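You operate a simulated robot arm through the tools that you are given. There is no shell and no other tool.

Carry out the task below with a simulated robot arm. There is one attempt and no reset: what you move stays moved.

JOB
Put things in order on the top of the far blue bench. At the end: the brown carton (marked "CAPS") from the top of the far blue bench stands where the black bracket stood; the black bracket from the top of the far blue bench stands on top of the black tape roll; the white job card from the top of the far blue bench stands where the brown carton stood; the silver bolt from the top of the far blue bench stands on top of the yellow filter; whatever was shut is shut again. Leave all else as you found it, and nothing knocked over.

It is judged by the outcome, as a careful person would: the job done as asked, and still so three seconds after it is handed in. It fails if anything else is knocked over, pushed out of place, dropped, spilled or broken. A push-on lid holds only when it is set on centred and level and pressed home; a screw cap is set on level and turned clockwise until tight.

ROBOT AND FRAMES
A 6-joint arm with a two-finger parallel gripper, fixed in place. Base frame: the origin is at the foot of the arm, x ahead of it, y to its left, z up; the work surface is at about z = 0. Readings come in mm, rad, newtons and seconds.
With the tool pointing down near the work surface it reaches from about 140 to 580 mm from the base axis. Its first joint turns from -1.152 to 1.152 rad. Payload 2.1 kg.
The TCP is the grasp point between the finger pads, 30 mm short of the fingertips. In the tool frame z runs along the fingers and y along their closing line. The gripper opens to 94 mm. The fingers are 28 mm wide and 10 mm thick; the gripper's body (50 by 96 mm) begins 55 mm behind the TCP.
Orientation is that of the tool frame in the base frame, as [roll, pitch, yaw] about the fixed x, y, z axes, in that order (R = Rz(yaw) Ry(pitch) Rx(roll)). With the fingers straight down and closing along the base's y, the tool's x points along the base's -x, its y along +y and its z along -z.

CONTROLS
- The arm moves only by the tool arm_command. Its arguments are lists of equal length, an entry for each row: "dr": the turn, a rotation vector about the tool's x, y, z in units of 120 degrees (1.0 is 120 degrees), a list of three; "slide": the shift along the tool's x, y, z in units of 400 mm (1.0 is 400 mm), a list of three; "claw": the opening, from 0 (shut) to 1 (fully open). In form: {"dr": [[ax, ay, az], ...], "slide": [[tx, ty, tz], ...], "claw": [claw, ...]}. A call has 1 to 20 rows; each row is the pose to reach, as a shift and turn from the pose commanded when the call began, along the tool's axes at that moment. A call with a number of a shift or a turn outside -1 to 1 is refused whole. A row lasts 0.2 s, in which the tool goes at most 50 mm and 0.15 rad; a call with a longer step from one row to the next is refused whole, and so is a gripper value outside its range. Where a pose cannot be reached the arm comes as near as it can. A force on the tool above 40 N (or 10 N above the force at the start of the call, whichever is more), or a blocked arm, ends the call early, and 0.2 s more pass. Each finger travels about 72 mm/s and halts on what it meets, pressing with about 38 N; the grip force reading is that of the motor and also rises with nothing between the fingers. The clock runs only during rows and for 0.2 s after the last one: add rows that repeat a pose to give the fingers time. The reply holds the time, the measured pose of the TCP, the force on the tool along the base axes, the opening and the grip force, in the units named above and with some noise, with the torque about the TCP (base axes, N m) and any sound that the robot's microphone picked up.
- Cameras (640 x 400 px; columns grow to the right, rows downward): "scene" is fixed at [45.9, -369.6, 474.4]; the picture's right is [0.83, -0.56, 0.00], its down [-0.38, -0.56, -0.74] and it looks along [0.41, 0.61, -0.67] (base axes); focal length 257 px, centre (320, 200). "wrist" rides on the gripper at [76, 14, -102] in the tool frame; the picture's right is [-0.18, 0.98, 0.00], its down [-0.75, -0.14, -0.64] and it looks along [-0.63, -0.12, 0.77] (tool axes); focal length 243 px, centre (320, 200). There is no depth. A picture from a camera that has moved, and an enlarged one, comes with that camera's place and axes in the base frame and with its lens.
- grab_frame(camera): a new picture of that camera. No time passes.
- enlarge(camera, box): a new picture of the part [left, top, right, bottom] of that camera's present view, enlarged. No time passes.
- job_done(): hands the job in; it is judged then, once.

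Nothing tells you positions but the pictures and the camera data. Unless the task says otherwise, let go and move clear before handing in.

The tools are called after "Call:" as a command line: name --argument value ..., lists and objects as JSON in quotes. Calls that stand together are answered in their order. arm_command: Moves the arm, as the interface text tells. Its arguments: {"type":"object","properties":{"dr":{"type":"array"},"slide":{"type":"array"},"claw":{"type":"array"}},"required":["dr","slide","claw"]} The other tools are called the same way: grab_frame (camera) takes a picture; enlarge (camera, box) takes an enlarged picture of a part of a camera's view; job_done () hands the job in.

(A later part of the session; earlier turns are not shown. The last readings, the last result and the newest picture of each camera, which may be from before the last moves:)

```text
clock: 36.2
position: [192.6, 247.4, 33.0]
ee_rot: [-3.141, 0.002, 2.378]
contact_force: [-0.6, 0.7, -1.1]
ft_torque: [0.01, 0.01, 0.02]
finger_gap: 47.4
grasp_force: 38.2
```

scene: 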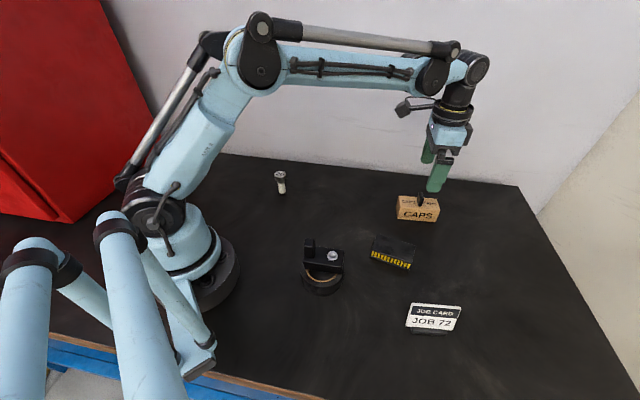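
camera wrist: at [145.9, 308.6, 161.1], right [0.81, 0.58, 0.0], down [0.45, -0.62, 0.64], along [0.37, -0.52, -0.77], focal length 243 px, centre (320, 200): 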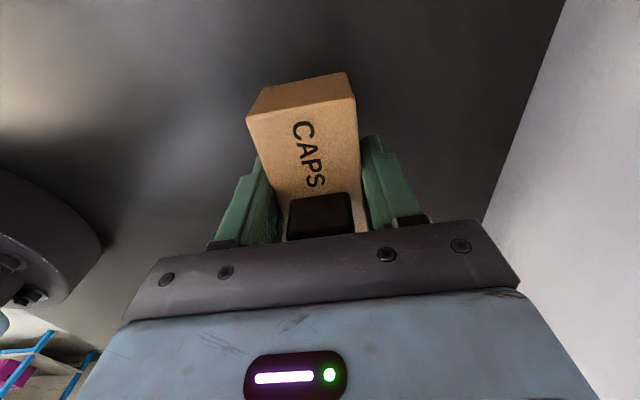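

The carton is just about at bench height with no contact force yet. I'll go down another half millimetre at a time.

Call:
arm_command --dr '[[0, 0, 0], [0, 0, 0], [0, 0, 0]]' --slide '[[0, 0, 0.00125], [0, 0, 0.0025], [0, 0, 0.0025]]' --claw '[0.35, 0.35, 0.35]'

Call:
enlarge --camera "scene" --box '[200, 120, 320, 210]'

```text
clock: 37.0
position: [191.7, 246.9, 32.5]
ee_rot: [3.14, 0.001, 2.379]
contact_force: [0.6, -0.5, 4.9]
ft_torque: [0.04, -0.02, -0.04]
finger_gap: 47.4
grasp_force: 38.0
```

```text
4.44 times, centred on (260, 165) of scene
camera zoom: at [45.9, -369.7, 474.4], right [0.83, -0.56, 0.0], down [-0.38, -0.56, -0.74], along [0.41, 0.61, -0.67], focal length 1141 px, centre (587, 356)
```

zoom: 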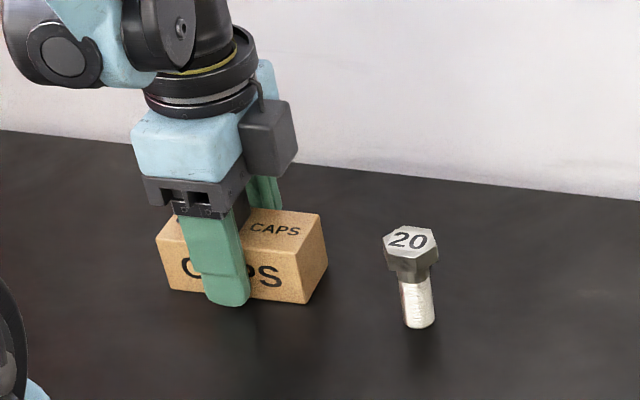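

The carton touches the bench with a light 5 N. I'll open slowly, rise straight up, and check it.

Call:
arm_command --dr '[[0, 0, 0], [0, 0, 0], [0, 0, 0], [0, 0, 0], [0, 0, 0], [0, 0, 0], [0, 0, 0], [0, 0, 0], [0, 0, 0], [0, 0, 0]]' --slide '[[0, 0, 0], [0, 0, 0], [0, 0, 0], [0, 0, 0], [0, 0, 0], [0, 0, 0], [0, 0, -0.05], [0, 0, -0.12], [0, 0, -0.22], [0, 0, -0.22]]' --claw '[0.45, 0.52, 0.56, 0.65, 0.8, 1, 1, 1, 1, 1]'

Call:
enlarge --camera "wrist" --box '[220, 30, 420, 200]'

Call:
grab_frame --camera "scene"

```text
clock: 39.2
position: [193.3, 248.2, 119.8]
ee_rot: [-3.14, 0.001, 2.38]
contact_force: [0.4, -0.1, 0.6]
ft_torque: [0.01, -0.02, -0.01]
finger_gap: 94.2
grasp_force: 0.0
```

```text
2.35 times, centred on (320, 115) of wrist
camera zoom: at [147.1, 310.7, 220.7], right [0.81, 0.58, 0.0], down [0.45, -0.62, 0.64], along [0.37, -0.52, -0.77], focal length 571 px, centre (320, 400)
```

zoom: 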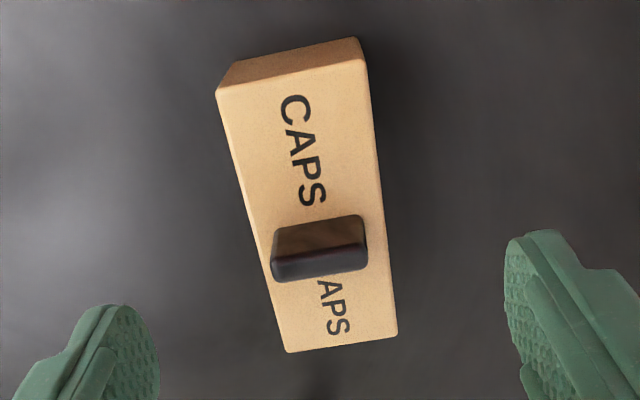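

```text
taken
```

scene: 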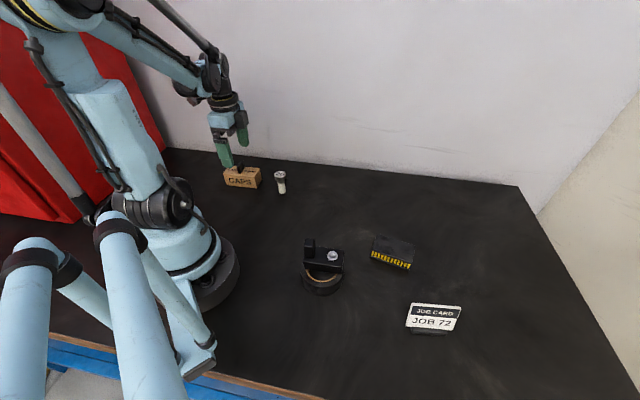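

The carton stands where the bracket was. The bolt is close by, so I'll hover over it next.

Call:
arm_command --dr '[[0, 0, 0], [0, 0, 0], [0, 0, 0], [0, 0, 0], [0, 0, 0]]' --slide '[[-0.05, -0.01, -0.05], [-0.14, -0.0234, -0.05], [-0.22, -0.0368, -0.05], [-0.3028, -0.0507, -0.05], [-0.3028, -0.0507, -0.05]]' --claw '[1, 1, 1, 1, 1]'

Call:
enlarge --camera "wrist" --box '[220, 30, 420, 200]'

Call:
enlarge --camera "wrist" --box '[290, 80, 350, 140]'

Call:
enlarge --camera "scene" --box '[220, 150, 300, 210]'

```text
clock: 40.4
position: [265.3, 148.3, 139.6]
ee_rot: [3.141, 0.0, 2.378]
contact_force: [0.1, 1.4, 0.9]
ft_torque: [0.04, 0.02, 0.0]
finger_gap: 94.1
grasp_force: 0.0
```

```text
2.35 times, centred on (320, 115) of wrist
camera zoom: at [220.3, 211.4, 240.2], right [0.81, 0.58, 0.0], down [0.45, -0.62, 0.64], along [0.37, -0.52, -0.77], focal length 571 px, centre (320, 400)
```

zoom: 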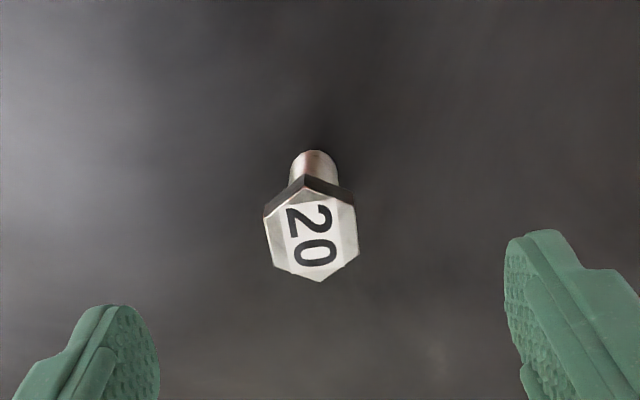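

```text
6.67 times, centred on (320, 110) of wrist
camera zoom: at [220.3, 211.4, 240.2], right [0.81, 0.58, 0.0], down [0.45, -0.62, 0.64], along [0.37, -0.52, -0.77], focal length 1618 px, centre (320, 800)
```

zoom: 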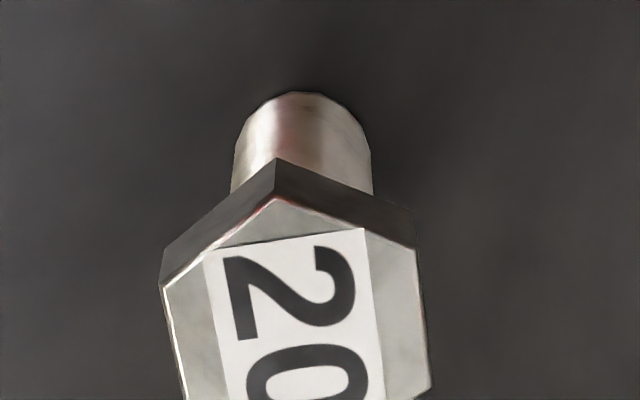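

```text
6.67 times, centred on (260, 180) of scene
camera zoom: at [45.9, -369.7, 474.4], right [0.83, -0.56, 0.0], down [-0.38, -0.56, -0.74], along [0.41, 0.61, -0.67], focal length 1712 px, centre (720, 333)
```

zoom: 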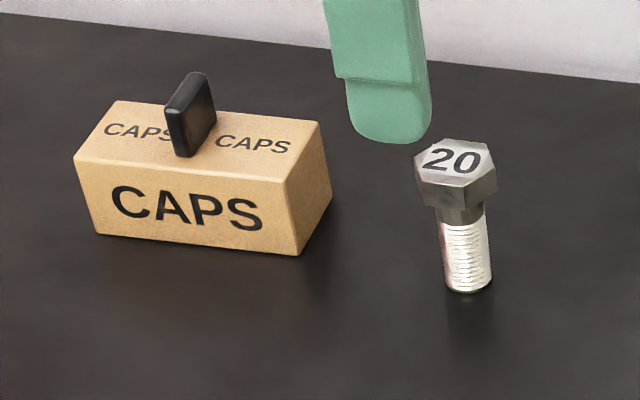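

The bolt head's flats already face the fingers. Its centre is about 2.6 mm to one side of the TCP, so I'll correct for that, come lower, and check again before closing.

Call:
arm_command --dr '[[0, 0, 0], [0, 0, 0], [0, 0, 0]]' --slide '[[-0.0003, -0.0064, 0.05], [-0.0003, -0.0064, 0.0965], [-0.0003, -0.0064, 0.0965]]' --claw '[1, 1, 1]'

Call:
enlarge --camera "wrist" --box '[270, 80, 370, 180]'

```text
clock: 41.2
position: [264.1, 145.7, 100.7]
ee_rot: [-3.141, 0.0, 2.378]
contact_force: [1.1, 0.0, -0.5]
ft_torque: [0.02, 0.01, 0.02]
finger_gap: 94.3
grasp_force: 0.0
```

```text
4.00 times, centred on (320, 130) of wrist
camera zoom: at [218.6, 209.5, 202.0], right [0.81, 0.58, 0.0], down [0.45, -0.62, 0.64], along [0.37, -0.52, -0.77], focal length 970 px, centre (320, 480)
```

zoom: 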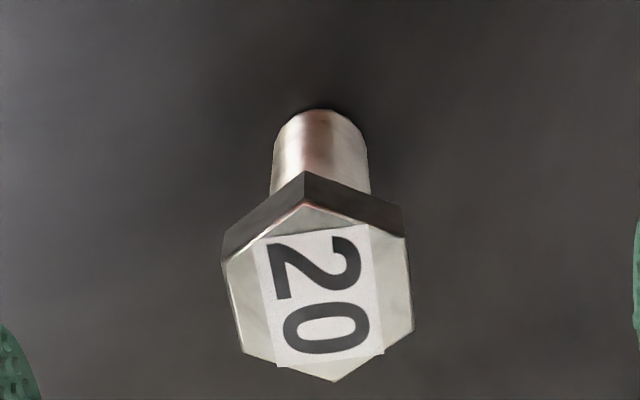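

The bolt is centred to within 0.2 mm. I'll turn about 2° to match its flats, descend to the head and close.

Call:
arm_command --dr '[[0, 0, 0.018], [0, 0, 0.018], [0, 0, 0.018], [0, 0, 0.018], [0, 0, 0.018], [0, 0, 0.018], [0, 0, 0.018], [0, 0, 0.018], [0, 0, 0.018]]' --slide '[[0, 0, 0.04], [0, 0, 0.09], [0, 0, 0.109], [0, 0, 0.109], [0, 0, 0.109], [0, 0, 0.109], [0, 0, 0.109], [0, 0, 0.109], [0, 0, 0.109]]' --claw '[1, 1, 1, 1, 0.6, 0.4, 0.25, 0.25, 0.25]'

Call:
enlarge --camera "scene" --box '[220, 110, 330, 210]'

Call:
enlarge --camera "wrist" --box '[250, 80, 390, 220]'

```text
clock: 43.2
position: [263.8, 146.6, 58.9]
ee_rot: [-3.141, 0.0, 2.341]
contact_force: [-0.5, 0.8, -0.4]
ft_torque: [0.0, -0.02, -0.01]
finger_gap: 33.4
grasp_force: 37.8
```

```text
4.00 times, centred on (275, 160) of scene
camera zoom: at [45.9, -369.6, 474.4], right [0.83, -0.56, 0.0], down [-0.38, -0.56, -0.74], along [0.41, 0.61, -0.67], focal length 1027 px, centre (500, 360)
```

zoom: 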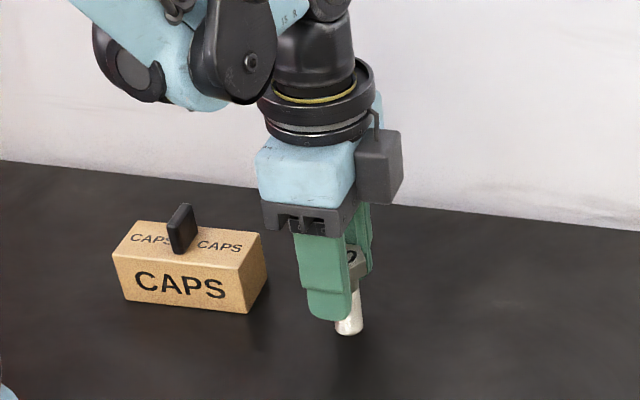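

```text
2.86 times, centred on (320, 150) of wrist
camera zoom: at [221.3, 211.5, 158.6], right [0.83, 0.55, 0.0], down [0.42, -0.64, 0.64], along [0.35, -0.54, -0.77], focal length 693 px, centre (320, 343)
```

zoom: 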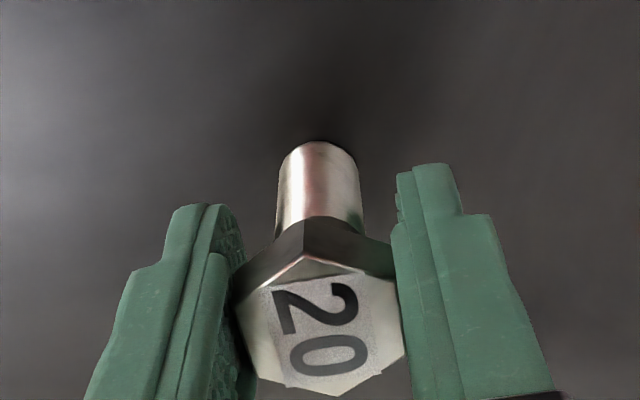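

The bolt head is gripped on its flats at a 33.4 mm gap. I'll lift and check that it hangs straight.

Call:
arm_command --dr '[[0, 0, 0], [0, 0, 0], [0, 0, 0], [0, 0, 0], [0, 0, 0]]' --slide '[[0, 0, -0.02], [0, 0, -0.1], [0, 0, -0.2], [0, 0, -0.3], [0, 0, -0.35]]' --claw '[0.25, 0.25, 0.25, 0.25, 0.25]'

Call:
enlarge --camera "scene" --box '[220, 50, 330, 150]'

Call:
enlarge --camera "wrist" --box '[250, 80, 390, 220]'

```text
clock: 44.4
position: [263.6, 147.6, 199.3]
ee_rot: [-3.14, 0.0, 2.341]
contact_force: [-0.2, 0.3, -0.5]
ft_torque: [-0.01, 0.05, -0.03]
finger_gap: 33.5
grasp_force: 38.0
```

```text
4.00 times, centred on (275, 100) of scene
camera zoom: at [45.9, -369.6, 474.4], right [0.83, -0.56, 0.0], down [-0.38, -0.56, -0.74], along [0.41, 0.61, -0.67], focal length 1027 px, centre (500, 600)
```

zoom: 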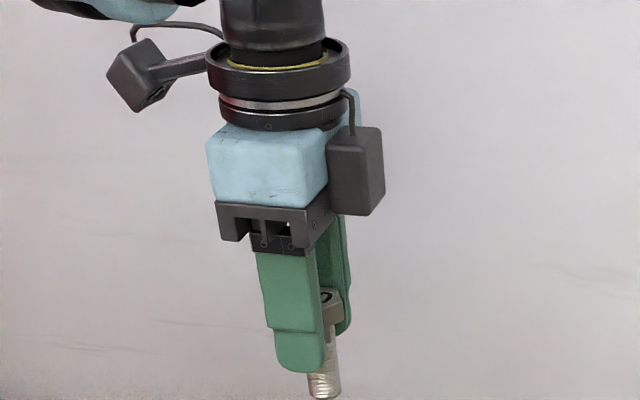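

```text
2.86 times, centred on (320, 150) of wrist
camera zoom: at [220.8, 212.4, 299.6], right [0.83, 0.55, 0.0], down [0.42, -0.64, 0.64], along [0.35, -0.54, -0.77], focal length 693 px, centre (320, 343)
```

zoom: 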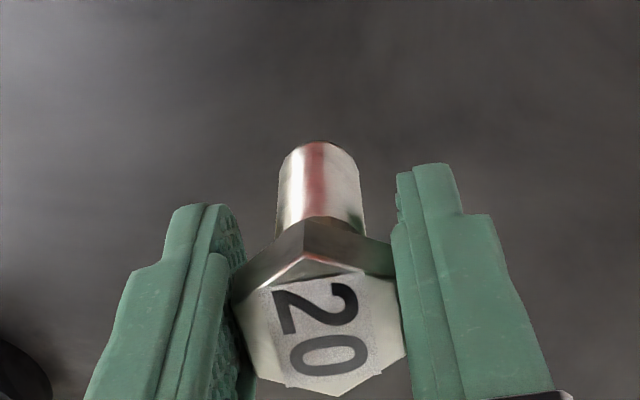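

The bolt hangs straight and hasn't slipped. I'll carry it over to the filter.

Call:
arm_command --dr '[[0, 0, 0], [0, 0, 0], [0, 0, 0], [0, 0, 0], [0, 0, 0], [0, 0, 0], [0, 0, 0], [0, 0, 0], [0, 0, 0], [0, 0, 0], [0, 0, 0]]' --slide '[[-0.0763, -0.0378, 0], [-0.1526, -0.0756, 0], [-0.2289, -0.1134, 0], [-0.3052, -0.1512, 0], [-0.3815, -0.189, 0], [-0.4578, -0.2268, 0], [-0.5341, -0.2646, 0], [-0.6104, -0.3024, 0], [-0.6867, -0.3402, 0], [-0.763, -0.378, 0], [-0.763, -0.378, 0]]' --claw '[0.25, 0.25, 0.25, 0.25, 0.25, 0.25, 0.25, 0.25, 0.25, 0.25, 0.25]'

Call:
grab_frame --camera "wrist"

Call:
enlarge --camera "wrist" --box '[220, 20, 420, 200]'

```text
clock: 46.8
position: [368.4, -177.7, 198.0]
ee_rot: [3.14, 0.001, 2.34]
contact_force: [0.4, -0.2, -1.7]
ft_torque: [0.03, 0.02, 0.0]
finger_gap: 33.7
grasp_force: 37.8
```

```text
taken
camera wrist: at [325.7, -113.1, 298.2], right [0.83, 0.55, 0.0], down [0.42, -0.64, 0.64], along [0.35, -0.54, -0.77], focal length 243 px, centre (320, 200)
```

wrist: 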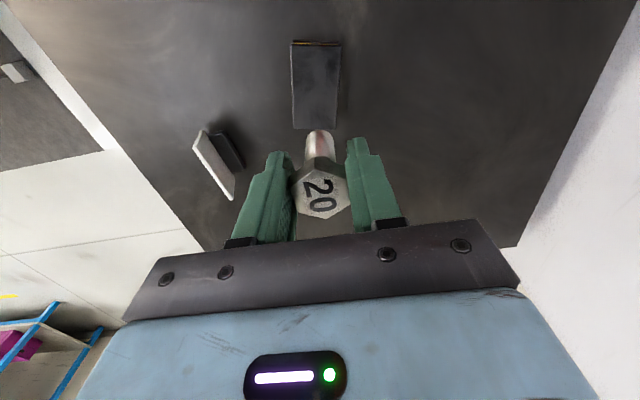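

```text
2.22 times, centred on (320, 110) of wrist
camera zoom: at [325.7, -113.1, 298.2], right [0.83, 0.55, 0.0], down [0.42, -0.64, 0.64], along [0.35, -0.54, -0.77], focal length 539 px, centre (320, 400)
```

zoom: 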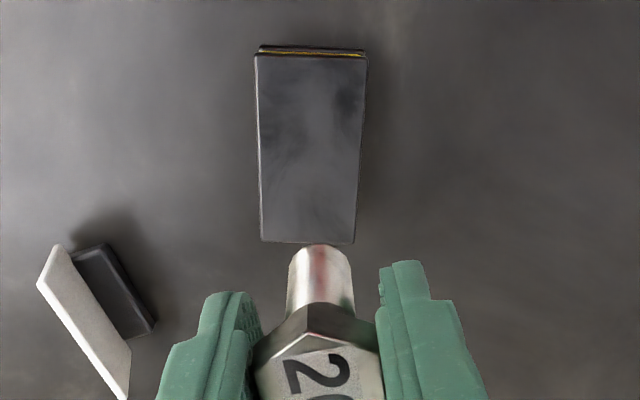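

The filter's top is about 85 x 49 mm, and its centre is about 5 mm off the TCP. I'll correct that and come down close above it.

Call:
arm_command --dr '[[0, 0, 0], [0, 0, 0], [0, 0, 0], [0, 0, 0], [0, 0, 0], [0, 0, 0]]' --slide '[[0.0018, -0.0126, 0.02], [0.0018, -0.0126, 0.1], [0.0018, -0.0126, 0.18], [0.0018, -0.0126, 0.24], [0.0018, -0.0126, 0.26], [0.0018, -0.0126, 0.26]]' --claw '[0.25, 0.25, 0.25, 0.25, 0.25, 0.25]'

Call:
enlarge --camera "wrist" --box '[220, 20, 420, 200]'

Call:
enlarge --camera "scene" --box '[350, 190, 440, 280]'

```text
clock: 48.2
position: [363.6, -179.5, 94.0]
ee_rot: [-3.141, 0.003, 2.339]
contact_force: [0.3, 0.7, -2.1]
ft_torque: [0.01, 0.0, -0.01]
finger_gap: 33.4
grasp_force: 37.9
```

```text
2.22 times, centred on (320, 110) of wrist
camera zoom: at [321.4, -116.2, 194.2], right [0.83, 0.55, 0.0], down [0.42, -0.64, 0.64], along [0.35, -0.54, -0.77], focal length 539 px, centre (320, 400)
```

zoom: 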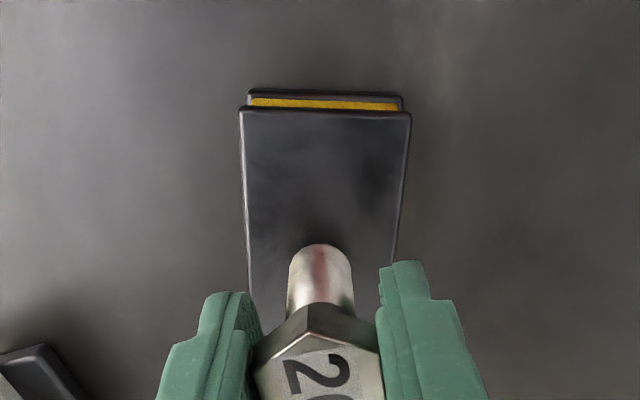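

```text
4.44 times, centred on (395, 235) of scene
camera zoom: at [45.9, -369.7, 474.4], right [0.83, -0.56, 0.0], down [-0.38, -0.56, -0.74], along [0.41, 0.61, -0.67], focal length 1141 px, centre (-13, 44)
```

zoom: 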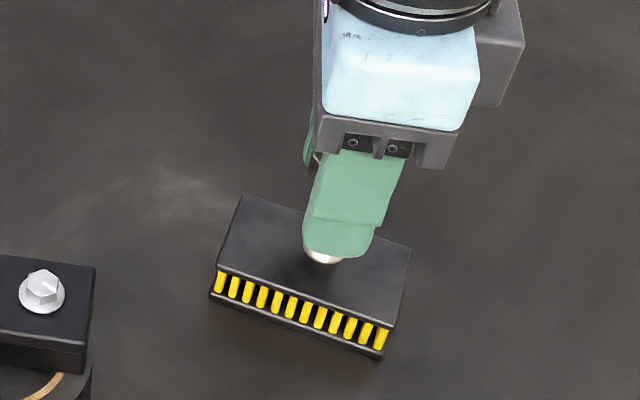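

The bolt is over the middle of the filter. I'll lower it gently until it touches.

Call:
arm_command --dr '[[0, 0, 0], [0, 0, 0], [0, 0, 0], [0, 0, 0]]' --slide '[[0, 0, 0.012], [0, 0, 0.02], [0, 0, 0.025], [0, 0, 0.025]]' --claw '[0.25, 0.25, 0.25, 0.25]'

Call:
enlarge --camera "scene" --box '[360, 210, 430, 280]'

```text
clock: 49.2
position: [364.4, -181.4, 84.5]
ee_rot: [3.141, 0.002, 2.339]
contact_force: [1.0, -3.5, 30.5]
ft_torque: [-0.25, -0.08, -0.01]
finger_gap: 33.6
grasp_force: 38.2
```

```text
5.71 times, centred on (395, 245) of scene
camera zoom: at [45.8, -369.6, 474.5], right [0.83, -0.56, 0.0], down [-0.38, -0.56, -0.74], along [0.41, 0.61, -0.67], focal length 1467 px, centre (-109, -57)
```

zoom: 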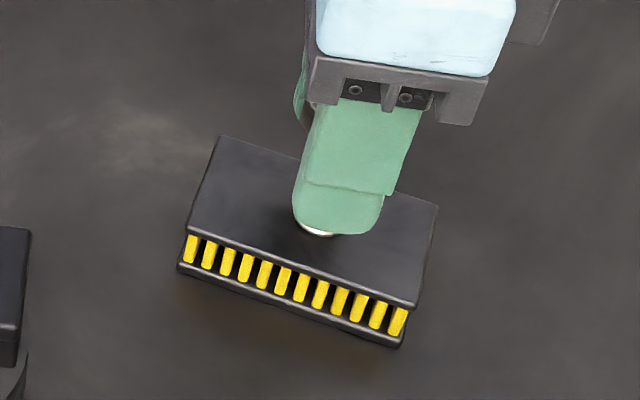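

Contact came a bit higher than I expected, at z of about 85.5, and I'm pressing with 30 N. I'll ease up in small steps.

Call:
arm_command --dr '[[0, 0, 0], [0, 0, 0]]' --slide '[[0, 0, -0.002], [0, 0, -0.002]]' --claw '[0.25, 0.25]'

```text
clock: 49.8
position: [363.5, -181.4, 85.2]
ee_rot: [3.142, -0.001, 2.34]
contact_force: [1.4, -4.5, 7.5]
ft_torque: [-0.26, -0.11, -0.01]
finger_gap: 33.6
grasp_force: 37.9
```

The vertical force is down, but a little sideways force remains. I'll raise a fraction more to release it.

Call:
arm_command --dr '[[0, 0, 0], [0, 0, 0]]' --slide '[[0, 0, -0.0012], [0, 0, -0.0012]]' --claw '[0.25, 0.25]'

Call:
enlarge --camera "wrist" --box '[250, 40, 390, 180]'

Call:
enlarge --camera "scene" --box '[360, 210, 430, 280]'

```text
clock: 50.4
position: [363.9, -181.2, 85.0]
ee_rot: [3.141, 0.001, 2.341]
contact_force: [0.2, 0.2, -2.4]
ft_torque: [-0.03, -0.01, -0.02]
finger_gap: 33.7
grasp_force: 37.8
```

```text
2.86 times, centred on (320, 110) of wrist
camera zoom: at [320.9, -115.7, 185.8], right [0.83, 0.55, 0.0], down [0.42, -0.64, 0.64], along [0.35, -0.53, -0.77], focal length 693 px, centre (320, 457)
```

zoom: 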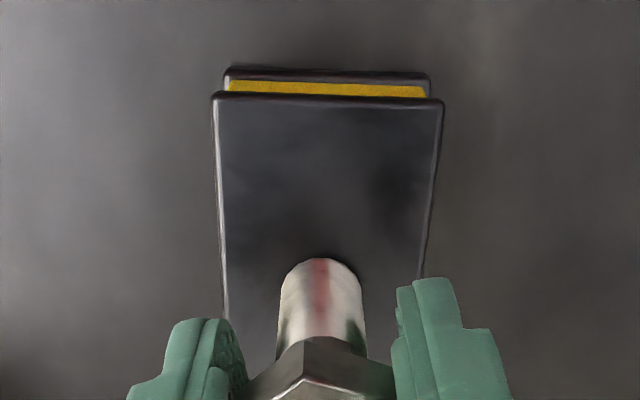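

```text
5.71 times, centred on (395, 245) of scene
camera zoom: at [45.9, -369.6, 474.4], right [0.83, -0.56, 0.0], down [-0.38, -0.56, -0.74], along [0.41, 0.61, -0.67], focal length 1467 px, centre (-109, -57)
```

zoom: 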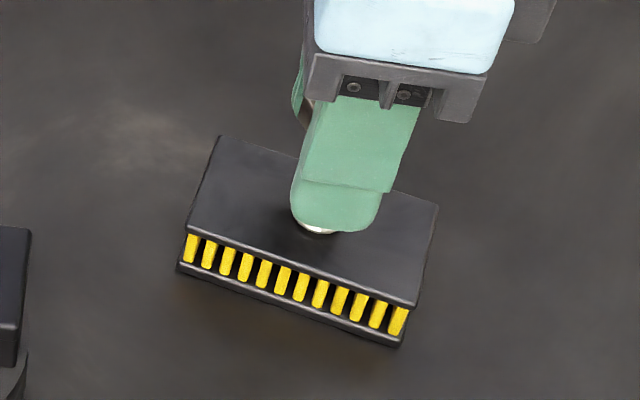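

The bolt is now free of side load and hovering barely above the filter. I'll lower it a hair for light contact.

Call:
arm_command --dr '[[0, 0, 0], [0, 0, 0]]' --slide '[[0, 0, 0.0007], [0, 0, 0.0007]]' --claw '[0.25, 0.25]'

```text
clock: 51.0
position: [364.0, -181.0, 85.3]
ee_rot: [3.141, 0.0, 2.339]
contact_force: [-0.1, -0.1, -3.5]
ft_torque: [-0.02, 0.03, -0.02]
finger_gap: 33.7
grasp_force: 38.1
```

Call:
arm_command --dr '[[0, 0, 0], [0, 0, 0]]' --slide '[[0, 0, 0.0006], [0, 0, 0.0006]]' --claw '[0.25, 0.25]'

```text
clock: 51.6
position: [364.0, -180.4, 83.8]
ee_rot: [-3.141, -0.001, 2.34]
contact_force: [0.5, 0.5, -2.2]
ft_torque: [0.01, 0.02, 0.01]
finger_gap: 33.6
grasp_force: 37.9
```

Call:
arm_command --dr '[[0, 0, 0], [0, 0, 0]]' --slide '[[0, 0, 0.0006], [0, 0, 0.0006]]' --claw '[0.25, 0.25]'

```text
clock: 52.2
position: [364.2, -180.9, 85.7]
ee_rot: [-3.141, 0.001, 2.34]
contact_force: [-0.1, 0.0, 4.9]
ft_torque: [-0.05, 0.01, -0.04]
finger_gap: 33.6
grasp_force: 37.8
```

Light contact with almost no torque. I'll open slowly and check before rising.

Call:
arm_command --dr '[[0, 0, 0], [0, 0, 0], [0, 0, 0], [0, 0, 0], [0, 0, 0], [0, 0, 0]]' --slide '[[0, 0, 0], [0, 0, 0], [0, 0, 0], [0, 0, 0], [0, 0, 0], [0, 0, 0]]' --claw '[0.34, 0.37, 0.4, 0.45, 0.55, 0.7]'

Call:
enlarge --camera "wrist" --box '[240, 60, 400, 220]'

Call:
enlarge --camera "scene" --box '[350, 180, 440, 280]'

```text
clock: 53.6
position: [364.1, -180.2, 84.8]
ee_rot: [3.141, 0.0, 2.34]
contact_force: [0.2, -0.4, 0.7]
ft_torque: [-0.03, -0.02, 0.02]
finger_gap: 65.9
grasp_force: 0.1
```

```text
2.50 times, centred on (320, 140) of wrist
camera zoom: at [320.9, -116.1, 185.1], right [0.83, 0.55, 0.0], down [0.42, -0.64, 0.64], along [0.35, -0.54, -0.77], focal length 606 px, centre (320, 350)
```

zoom: 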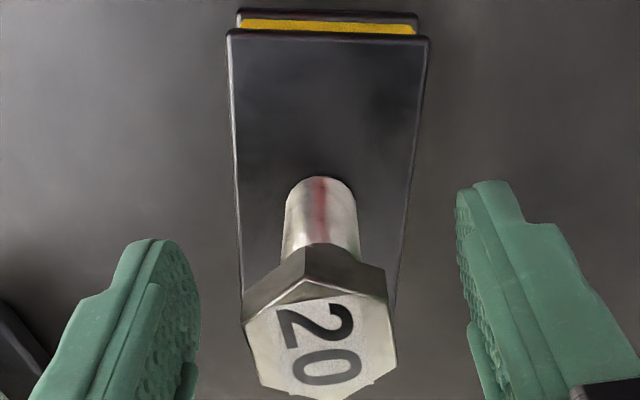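

```text
4.00 times, centred on (395, 230) of scene
camera zoom: at [45.9, -369.6, 474.4], right [0.83, -0.56, 0.0], down [-0.38, -0.56, -0.74], along [0.41, 0.61, -0.67], focal length 1027 px, centre (20, 80)
```

zoom: 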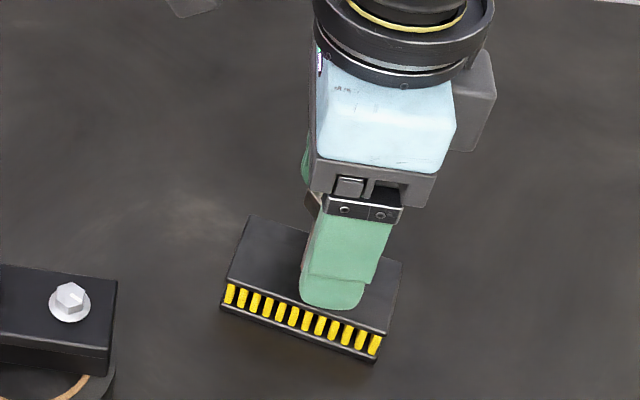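

The bolt stands upright on the filter. I'll rise clear and move over the job card.

Call:
arm_command --dr '[[0, 0, 0], [0, 0, 0], [0, 0, 0], [0, 0, 0], [0, 0, -0.015], [0, 0, -0.03], [0, 0, -0.045], [0, 0, -0.0625], [0, 0, -0.0625], [0, 0, -0.0625]]' --slide '[[0, 0, -0.03], [0, 0, -0.12], [0, 0, -0.21], [0, 0, -0.29], [-0.0316, -0.0752, -0.29], [-0.0632, -0.1504, -0.29], [-0.0948, -0.2256, -0.29], [-0.1264, -0.3008, -0.29], [-0.158, -0.376, -0.29], [-0.158, -0.376, -0.29]]' --claw '[0.7, 0.7, 0.7, 0.8, 1, 1, 1, 1, 1, 1]'

Call:
grab_frame --camera "wrist"

Call:
grab_frame --camera "scene"

Call:
enlarge --camera "wrist" --box '[220, 20, 420, 200]'

```text
clock: 55.8
position: [299.4, -330.5, 200.5]
ee_rot: [-3.141, -0.001, 2.473]
contact_force: [-0.5, 0.2, 0.0]
ft_torque: [-0.03, -0.04, 0.01]
finger_gap: 94.1
grasp_force: 0.0
```

```text
taken
camera wrist: at [248.5, -272.7, 300.6], right [0.75, 0.66, 0.0], down [0.5, -0.58, 0.64], along [0.42, -0.48, -0.77], focal length 243 px, centre (320, 200)
```

wrist: 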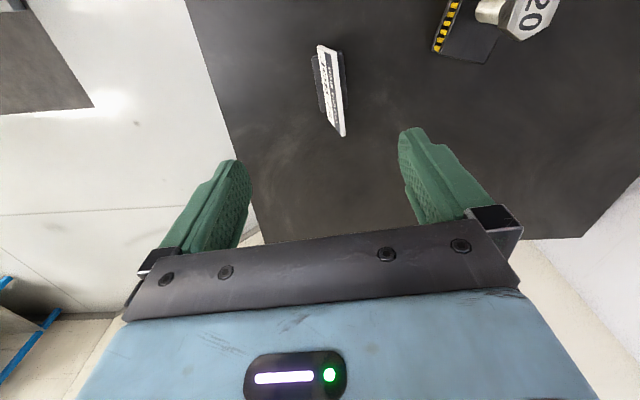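

```text
taken
```

scene: 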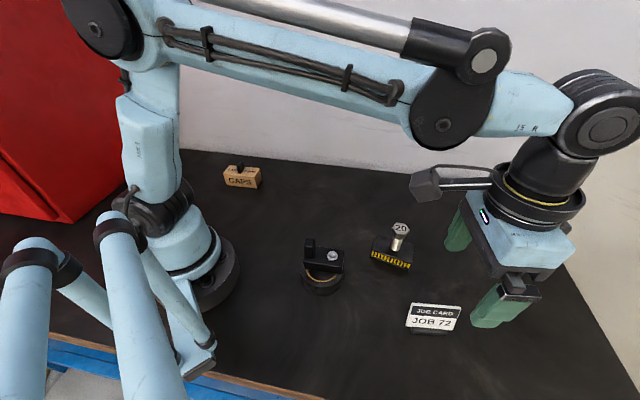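

```text
2.22 times, centred on (320, 110) of wrist
camera zoom: at [248.5, -272.7, 300.6], right [0.75, 0.66, 0.0], down [0.5, -0.58, 0.64], along [0.42, -0.48, -0.77], focal length 539 px, centre (320, 400)
```

zoom: 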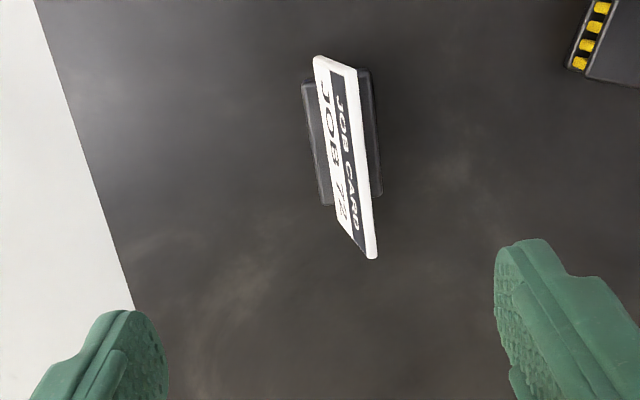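

The card leans back on a foot of about 58 x 31 mm. Its foot is centred near (306, -320) and turned -38.3°, matching my present yaw. I'll centre over it and get closer views.

Call:
arm_command --dr '[[0, 0, 0], [0, 0, 0], [0, 0, 0]]' --slide '[[0.0037, 0.0322, 0.06], [0.0037, 0.0322, 0.1], [0.0037, 0.0322, 0.1]]' --claw '[1, 1, 1]'

Call:
enlarge --camera "wrist" --box '[250, 40, 390, 180]'

Call:
enlarge --camera "scene" --box '[395, 280, 475, 350]'

```text
clock: 56.6
position: [306.9, -319.7, 160.3]
ee_rot: [-3.141, -0.001, 2.47]
contact_force: [-0.4, 0.2, 0.1]
ft_torque: [0.0, -0.01, 0.03]
finger_gap: 93.9
grasp_force: 0.1
```

```text
2.86 times, centred on (320, 110) of wrist
camera zoom: at [256.0, -261.8, 261.1], right [0.75, 0.66, 0.0], down [0.5, -0.58, 0.64], along [0.42, -0.48, -0.77], focal length 693 px, centre (320, 457)
```

zoom: 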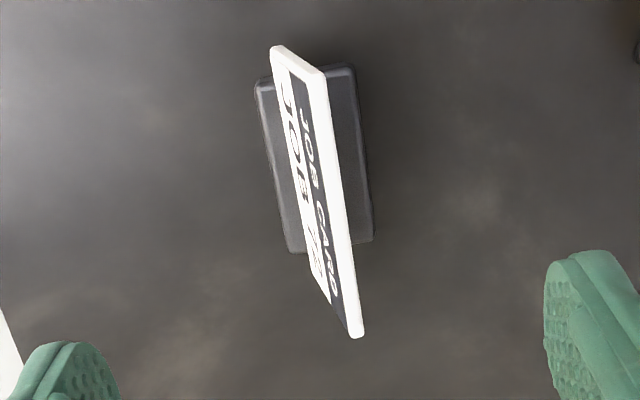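

```text
5.71 times, centred on (435, 315) of scene
camera zoom: at [45.9, -369.6, 474.4], right [0.83, -0.56, 0.0], down [-0.38, -0.56, -0.74], along [0.41, 0.61, -0.67], focal length 1467 px, centre (-337, -457)
```

zoom: 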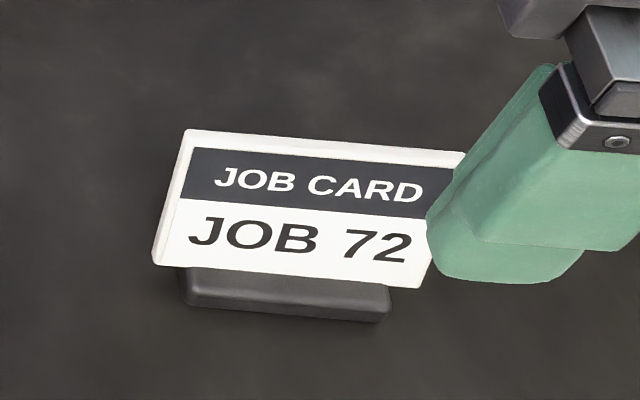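

The card leans back roughly 13–15°. To grip it flat I need that angle, so I'll back off along its length and look at it end-on.

Call:
arm_command --dr '[[0, 0, 0], [0, 0, 0], [0, 0, 0], [0, 0, 0], [0, 0, 0]]' --slide '[[0.1, 0, 0], [0.2, 0, 0.03], [0.3, 0, 0.06], [0.36, 0, 0.09], [0.36, 0, 0.09]]' --claw '[0.7, 0.4, 0.3, 0.3, 0.3]'

Call:
grab_frame --camera "wrist"

Call:
enlarge --camera "wrist" --box '[270, 100, 370, 210]'

```text
clock: 57.8
position: [193.3, -230.8, 124.0]
ee_rot: [3.142, 0.0, 2.471]
contact_force: [-0.4, 0.3, 0.2]
ft_torque: [0.0, -0.01, -0.05]
finger_gap: 28.0
grasp_force: 0.1
```

```text
taken
camera wrist: at [142.3, -172.3, 224.7], right [0.75, 0.66, 0.0], down [0.5, -0.58, 0.64], along [0.42, -0.48, -0.77], focal length 243 px, centre (320, 200)
```

wrist: 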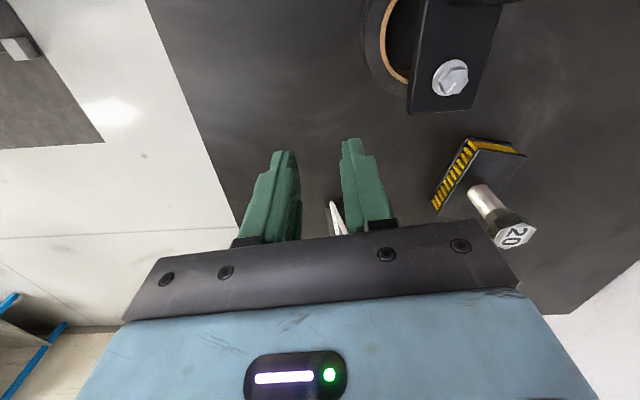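

```text
3.64 times, centred on (320, 155) of wrist
camera zoom: at [142.3, -172.3, 224.7], right [0.75, 0.66, 0.0], down [0.5, -0.58, 0.64], along [0.42, -0.48, -0.77], focal length 882 px, centre (320, 364)
```

zoom: 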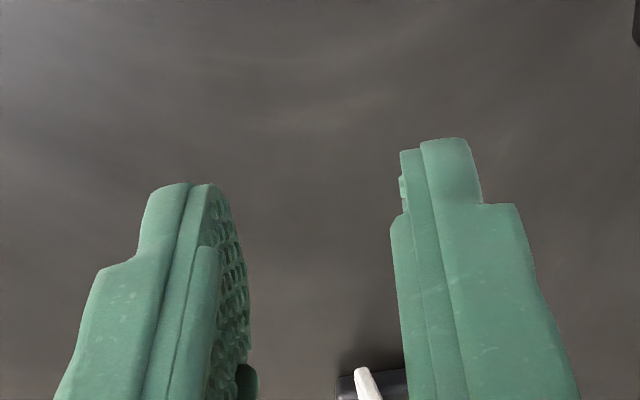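

Call:
enlarge --camera "wrist" --box '[310, 190, 370, 240]'

```text
8.00 times, centred on (340, 215) of wrist
camera zoom: at [142.3, -172.3, 224.7], right [0.75, 0.66, 0.0], down [0.5, -0.58, 0.64], along [0.42, -0.48, -0.77], focal length 1941 px, centre (160, 80)
```

zoom: 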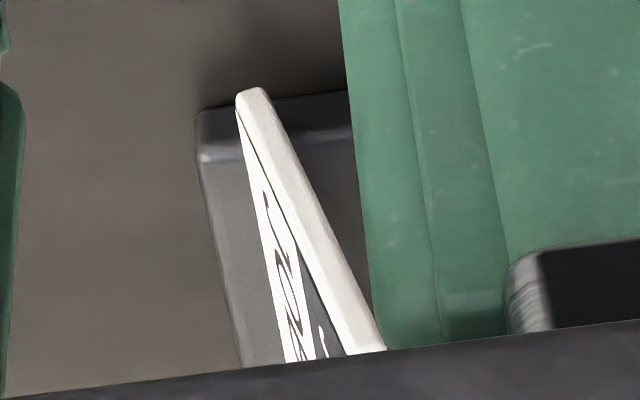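

End-on, the card leans back 13.7°, is about 4.7 mm thick, and has its top at z of about 71. I'll tilt the gripper to match its plane, half open, and line up along that tilted axis above it.

Call:
arm_command --dr '[[0, 0, 0], [0.03, 0, 0.002], [0.06, 0, 0.004], [0.09, 0, 0.006], [0.114, 0, 0.0083], [0.114, 0, 0.0083]]' --slide '[[0, 0, -0.065], [-0.09, 0.01, -0.065], [-0.18, 0.02, -0.065], [-0.27, 0.03, -0.065], [-0.358, 0.042, -0.065], [-0.358, 0.042, -0.065]]' --claw '[0.4, 0.5, 0.5, 0.5, 0.5, 0.5]'

Call:
grab_frame --camera "wrist"

Call:
enlarge --camera "wrist" --box '[250, 40, 390, 180]'

Call:
enlarge --camera "scene" --box '[390, 200, 510, 350]'

```text
clock: 59.2
position: [315.8, -306.4, 149.7]
ee_rot: [-2.903, 0.001, 2.455]
contact_force: [-0.2, -0.2, 0.2]
ft_torque: [-0.01, 0.0, 0.02]
finger_gap: 47.0
grasp_force: 0.0
```

```text
taken
camera wrist: at [280.8, -228.6, 244.3], right [0.75, 0.62, -0.23], down [0.59, -0.47, 0.66], along [0.3, -0.63, -0.72], focal length 243 px, centre (320, 200)
```

wrist: 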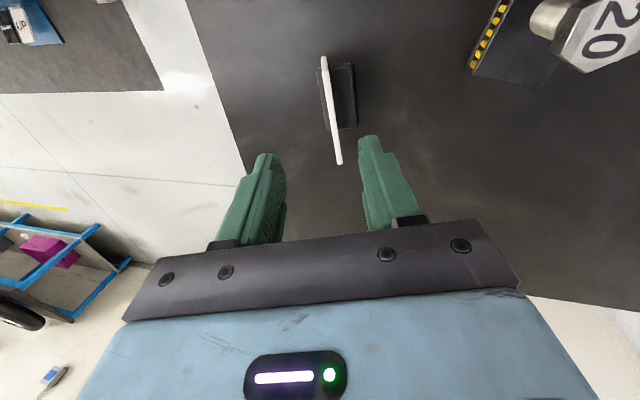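

```text
2.86 times, centred on (320, 110) of wrist
camera zoom: at [280.8, -228.6, 244.3], right [0.75, 0.62, -0.23], down [0.59, -0.47, 0.66], along [0.3, -0.63, -0.72], focal length 693 px, centre (320, 457)
```

zoom: 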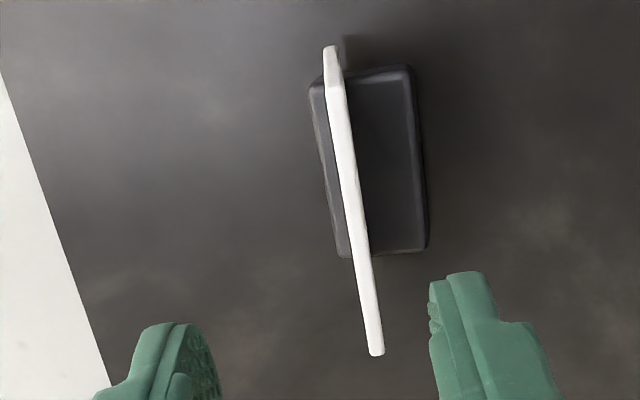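

```text
2.67 times, centred on (450, 275) of scene
camera zoom: at [45.9, -369.6, 474.4], right [0.83, -0.56, 0.0], down [-0.38, -0.56, -0.74], along [0.41, 0.61, -0.67], focal length 685 px, centre (-27, 0)
```

zoom: 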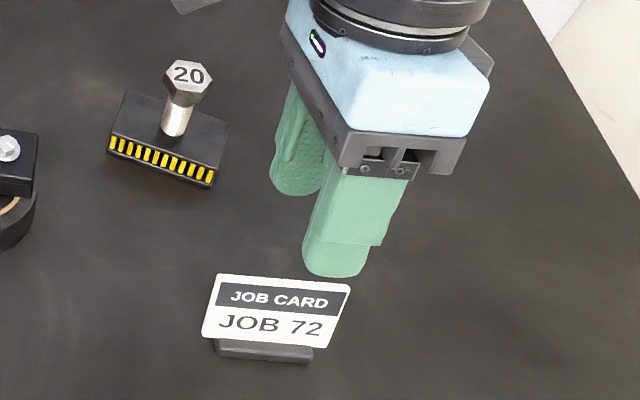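

The card now looks edge-on, so the tilt and yaw match. It sits about 10.7 mm to the +y side in the tool frame. I'll shift over and come partway down to recheck.

Call:
arm_command --dr '[[0, 0, 0], [0, 0, 0], [0, 0, 0]]' --slide '[[0.0025, 0.0268, 0.04], [0.0025, 0.0268, 0.09], [0.0025, 0.0268, 0.09]]' --claw '[0.5, 0.5, 0.5]'

Call:
enlarge --camera "wrist" --box '[240, 60, 400, 220]'

Call:
enlarge --camera "scene" --box '[390, 220, 510, 350]'

```text
clock: 60.0
position: [316.0, -304.1, 111.9]
ee_rot: [-2.902, 0.002, 2.454]
contact_force: [-0.3, 0.0, 0.7]
ft_torque: [0.01, -0.01, -0.01]
finger_gap: 46.9
grasp_force: 0.0
```

```text
2.50 times, centred on (320, 140) of wrist
camera zoom: at [281.8, -226.3, 207.0], right [0.75, 0.62, -0.23], down [0.59, -0.47, 0.66], along [0.3, -0.63, -0.72], focal length 606 px, centre (320, 350)
```

zoom: 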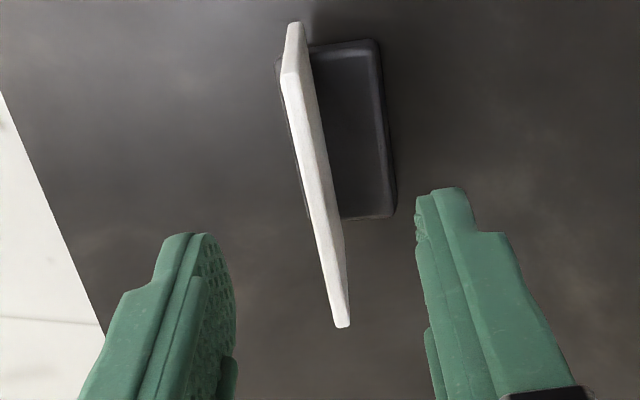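

```text
3.08 times, centred on (450, 285) of scene
camera zoom: at [45.9, -369.6, 474.4], right [0.83, -0.56, 0.0], down [-0.38, -0.56, -0.74], along [0.41, 0.61, -0.67], focal length 790 px, centre (-80, -62)
```

zoom: 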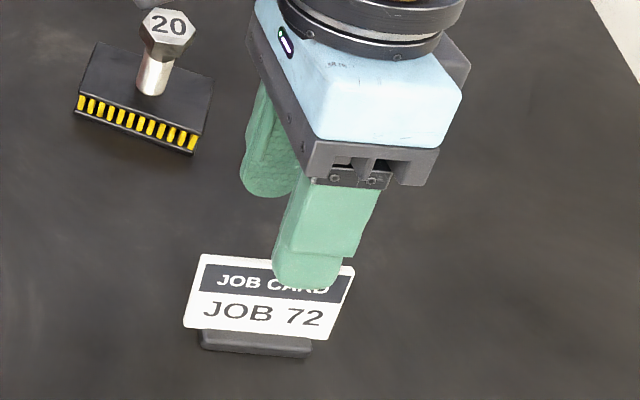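

The card's mid-plane is now within 0.5 mm of the finger centre. I'll slide down along the card and close gently.

Call:
arm_command --dr '[[0, 0, 0], [0, 0, 0], [0, 0, 0], [0, 0, 0], [0, 0, 0]]' --slide '[[0.0015, 0.0007, 0.05], [0.0015, 0.0007, 0.1], [0.0015, 0.0007, 0.135], [0.0015, 0.0007, 0.149], [0.0015, 0.0007, 0.149]]' --claw '[0.5, 0.5, 0.5, 0.5, 0.5]'

Call:
enlarge --camera "wrist" --box '[240, 80, 400, 240]'

Call:
enlarge --camera "scene" --box '[390, 250, 490, 350]'

```text
clock: 61.2
position: [307.9, -313.7, 53.7]
ee_rot: [-2.902, 0.003, 2.454]
contact_force: [-0.3, 0.4, 0.8]
ft_torque: [0.0, 0.03, 0.02]
finger_gap: 47.1
grasp_force: 0.0
```

```text
2.50 times, centred on (320, 160) of wrist
camera zoom: at [272.6, -236.9, 149.2], right [0.75, 0.62, -0.23], down [0.59, -0.47, 0.66], along [0.3, -0.63, -0.72], focal length 606 px, centre (320, 300)
```

zoom: 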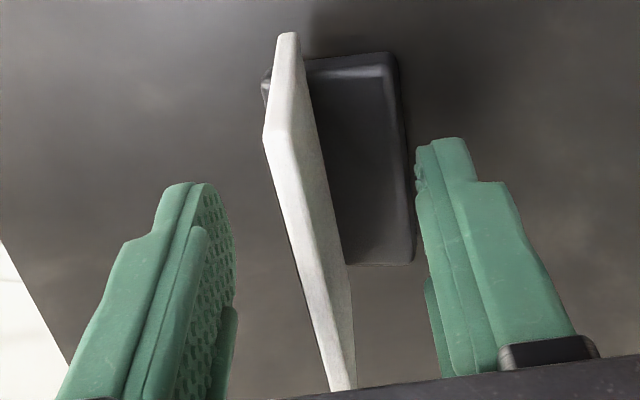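

```text
4.00 times, centred on (440, 300) of scene
camera zoom: at [45.9, -369.6, 474.4], right [0.83, -0.56, 0.0], down [-0.38, -0.56, -0.74], along [0.41, 0.61, -0.67], focal length 1027 px, centre (-160, -200)
```

zoom: 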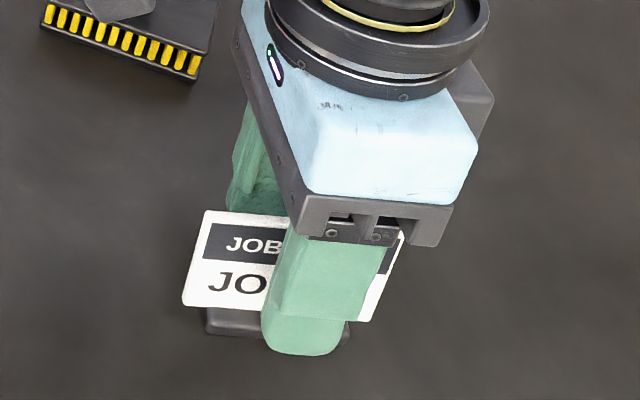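

The fingers straddle the card well clear of the foot. The card's mid-plane is about 0.8 mm toward +y, so I'll nudge over and close slowly.

Call:
arm_command --dr '[[0, 0, 0], [0, 0, 0], [0, 0, 0], [0, 0, 0], [0, 0, 0], [0, 0, 0], [0, 0, 0], [0, 0, 0], [0, 0, 0], [0, 0, 0]]' --slide '[[0, 0.002, 0], [0, 0.002, 0], [0, 0.002, 0], [0, 0.002, 0], [0, 0.002, 0], [0, 0.002, 0], [0, 0.002, 0], [0, 0.002, 0], [0, 0.002, 0], [0, 0.002, 0]]' --claw '[0.5, 0.4, 0.3, 0.22, 0.17, 0.13, 0.1, 0.07, 0.03, 0.03]'

Call:
enlarge --camera "wrist" --box '[240, 80, 400, 240]'

Call:
enlarge --camera "scene" --box '[390, 250, 490, 350]'

```text
clock: 63.4
position: [307.8, -313.5, 54.9]
ee_rot: [-2.902, 0.002, 2.453]
contact_force: [-1.1, 0.1, 0.9]
ft_torque: [-0.02, 0.02, -0.03]
finger_gap: 8.5
grasp_force: 37.8
```

```text
2.50 times, centred on (320, 160) of wrist
camera zoom: at [273.3, -236.0, 149.0], right [0.75, 0.62, -0.23], down [0.59, -0.47, 0.66], along [0.3, -0.63, -0.72], focal length 606 px, centre (320, 300)
```

zoom: 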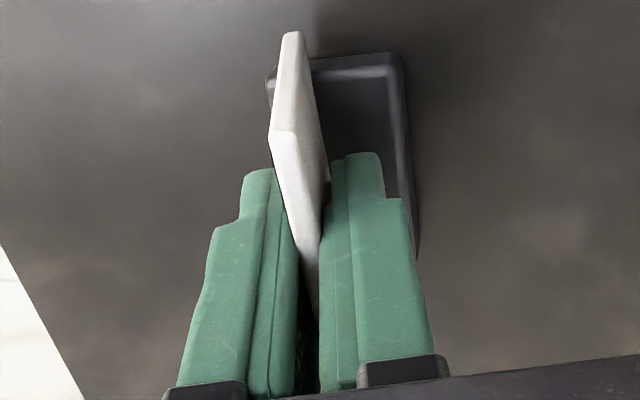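

```text
4.00 times, centred on (440, 300) of scene
camera zoom: at [45.9, -369.6, 474.4], right [0.83, -0.56, 0.0], down [-0.38, -0.56, -0.74], along [0.41, 0.61, -0.67], focal length 1027 px, centre (-160, -200)
```

zoom: 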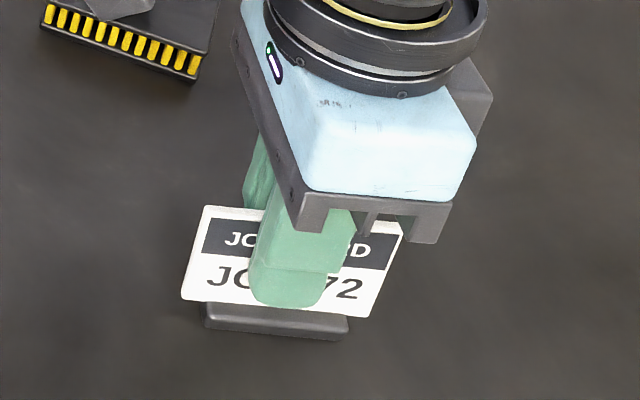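

The card is gripped at an 8.5 mm gap with 38 N, and the foot didn't move. I'll lift straight up and check.

Call:
arm_command --dr '[[0, 0, 0], [0, 0, 0], [0, 0, 0], [0, 0, 0]]' --slide '[[0, -0.003, -0.0123], [0, -0.01, -0.041], [0, -0.0178, -0.0729], [0, -0.0178, -0.0729]]' --claw '[0.03, 0.03, 0.03, 0.03]'

Call:
enlarge --camera "wrist" --box '[240, 80, 400, 240]'

Call:
enlarge --camera "scene" --box '[390, 230, 490, 350]'

```text
clock: 64.4
position: [308.3, -313.2, 85.5]
ee_rot: [-2.902, 0.002, 2.453]
contact_force: [0.2, -0.3, -0.8]
ft_torque: [0.04, 0.0, -0.01]
finger_gap: 8.4
grasp_force: 37.9
```

```text
2.50 times, centred on (320, 160) of wrist
camera zoom: at [272.9, -235.6, 179.3], right [0.75, 0.62, -0.23], down [0.59, -0.47, 0.66], along [0.3, -0.63, -0.72], focal length 606 px, centre (320, 300)
```

zoom: 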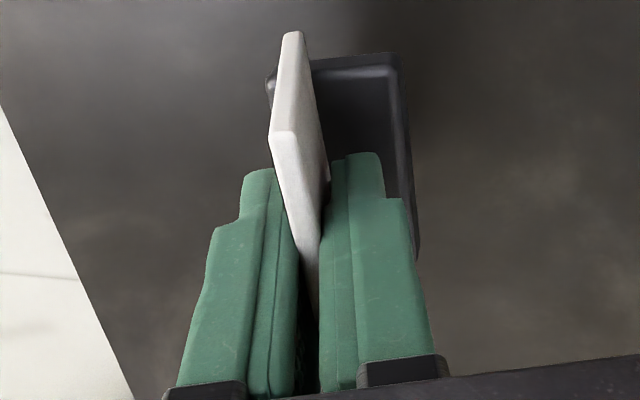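

```text
3.33 times, centred on (440, 290) of scene
camera zoom: at [45.9, -369.7, 474.4], right [0.83, -0.56, 0.0], down [-0.38, -0.56, -0.74], along [0.41, 0.61, -0.67], focal length 856 px, centre (-80, -100)
```

zoom: 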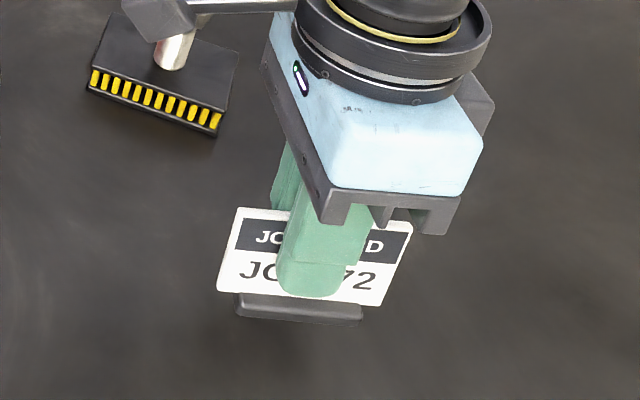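

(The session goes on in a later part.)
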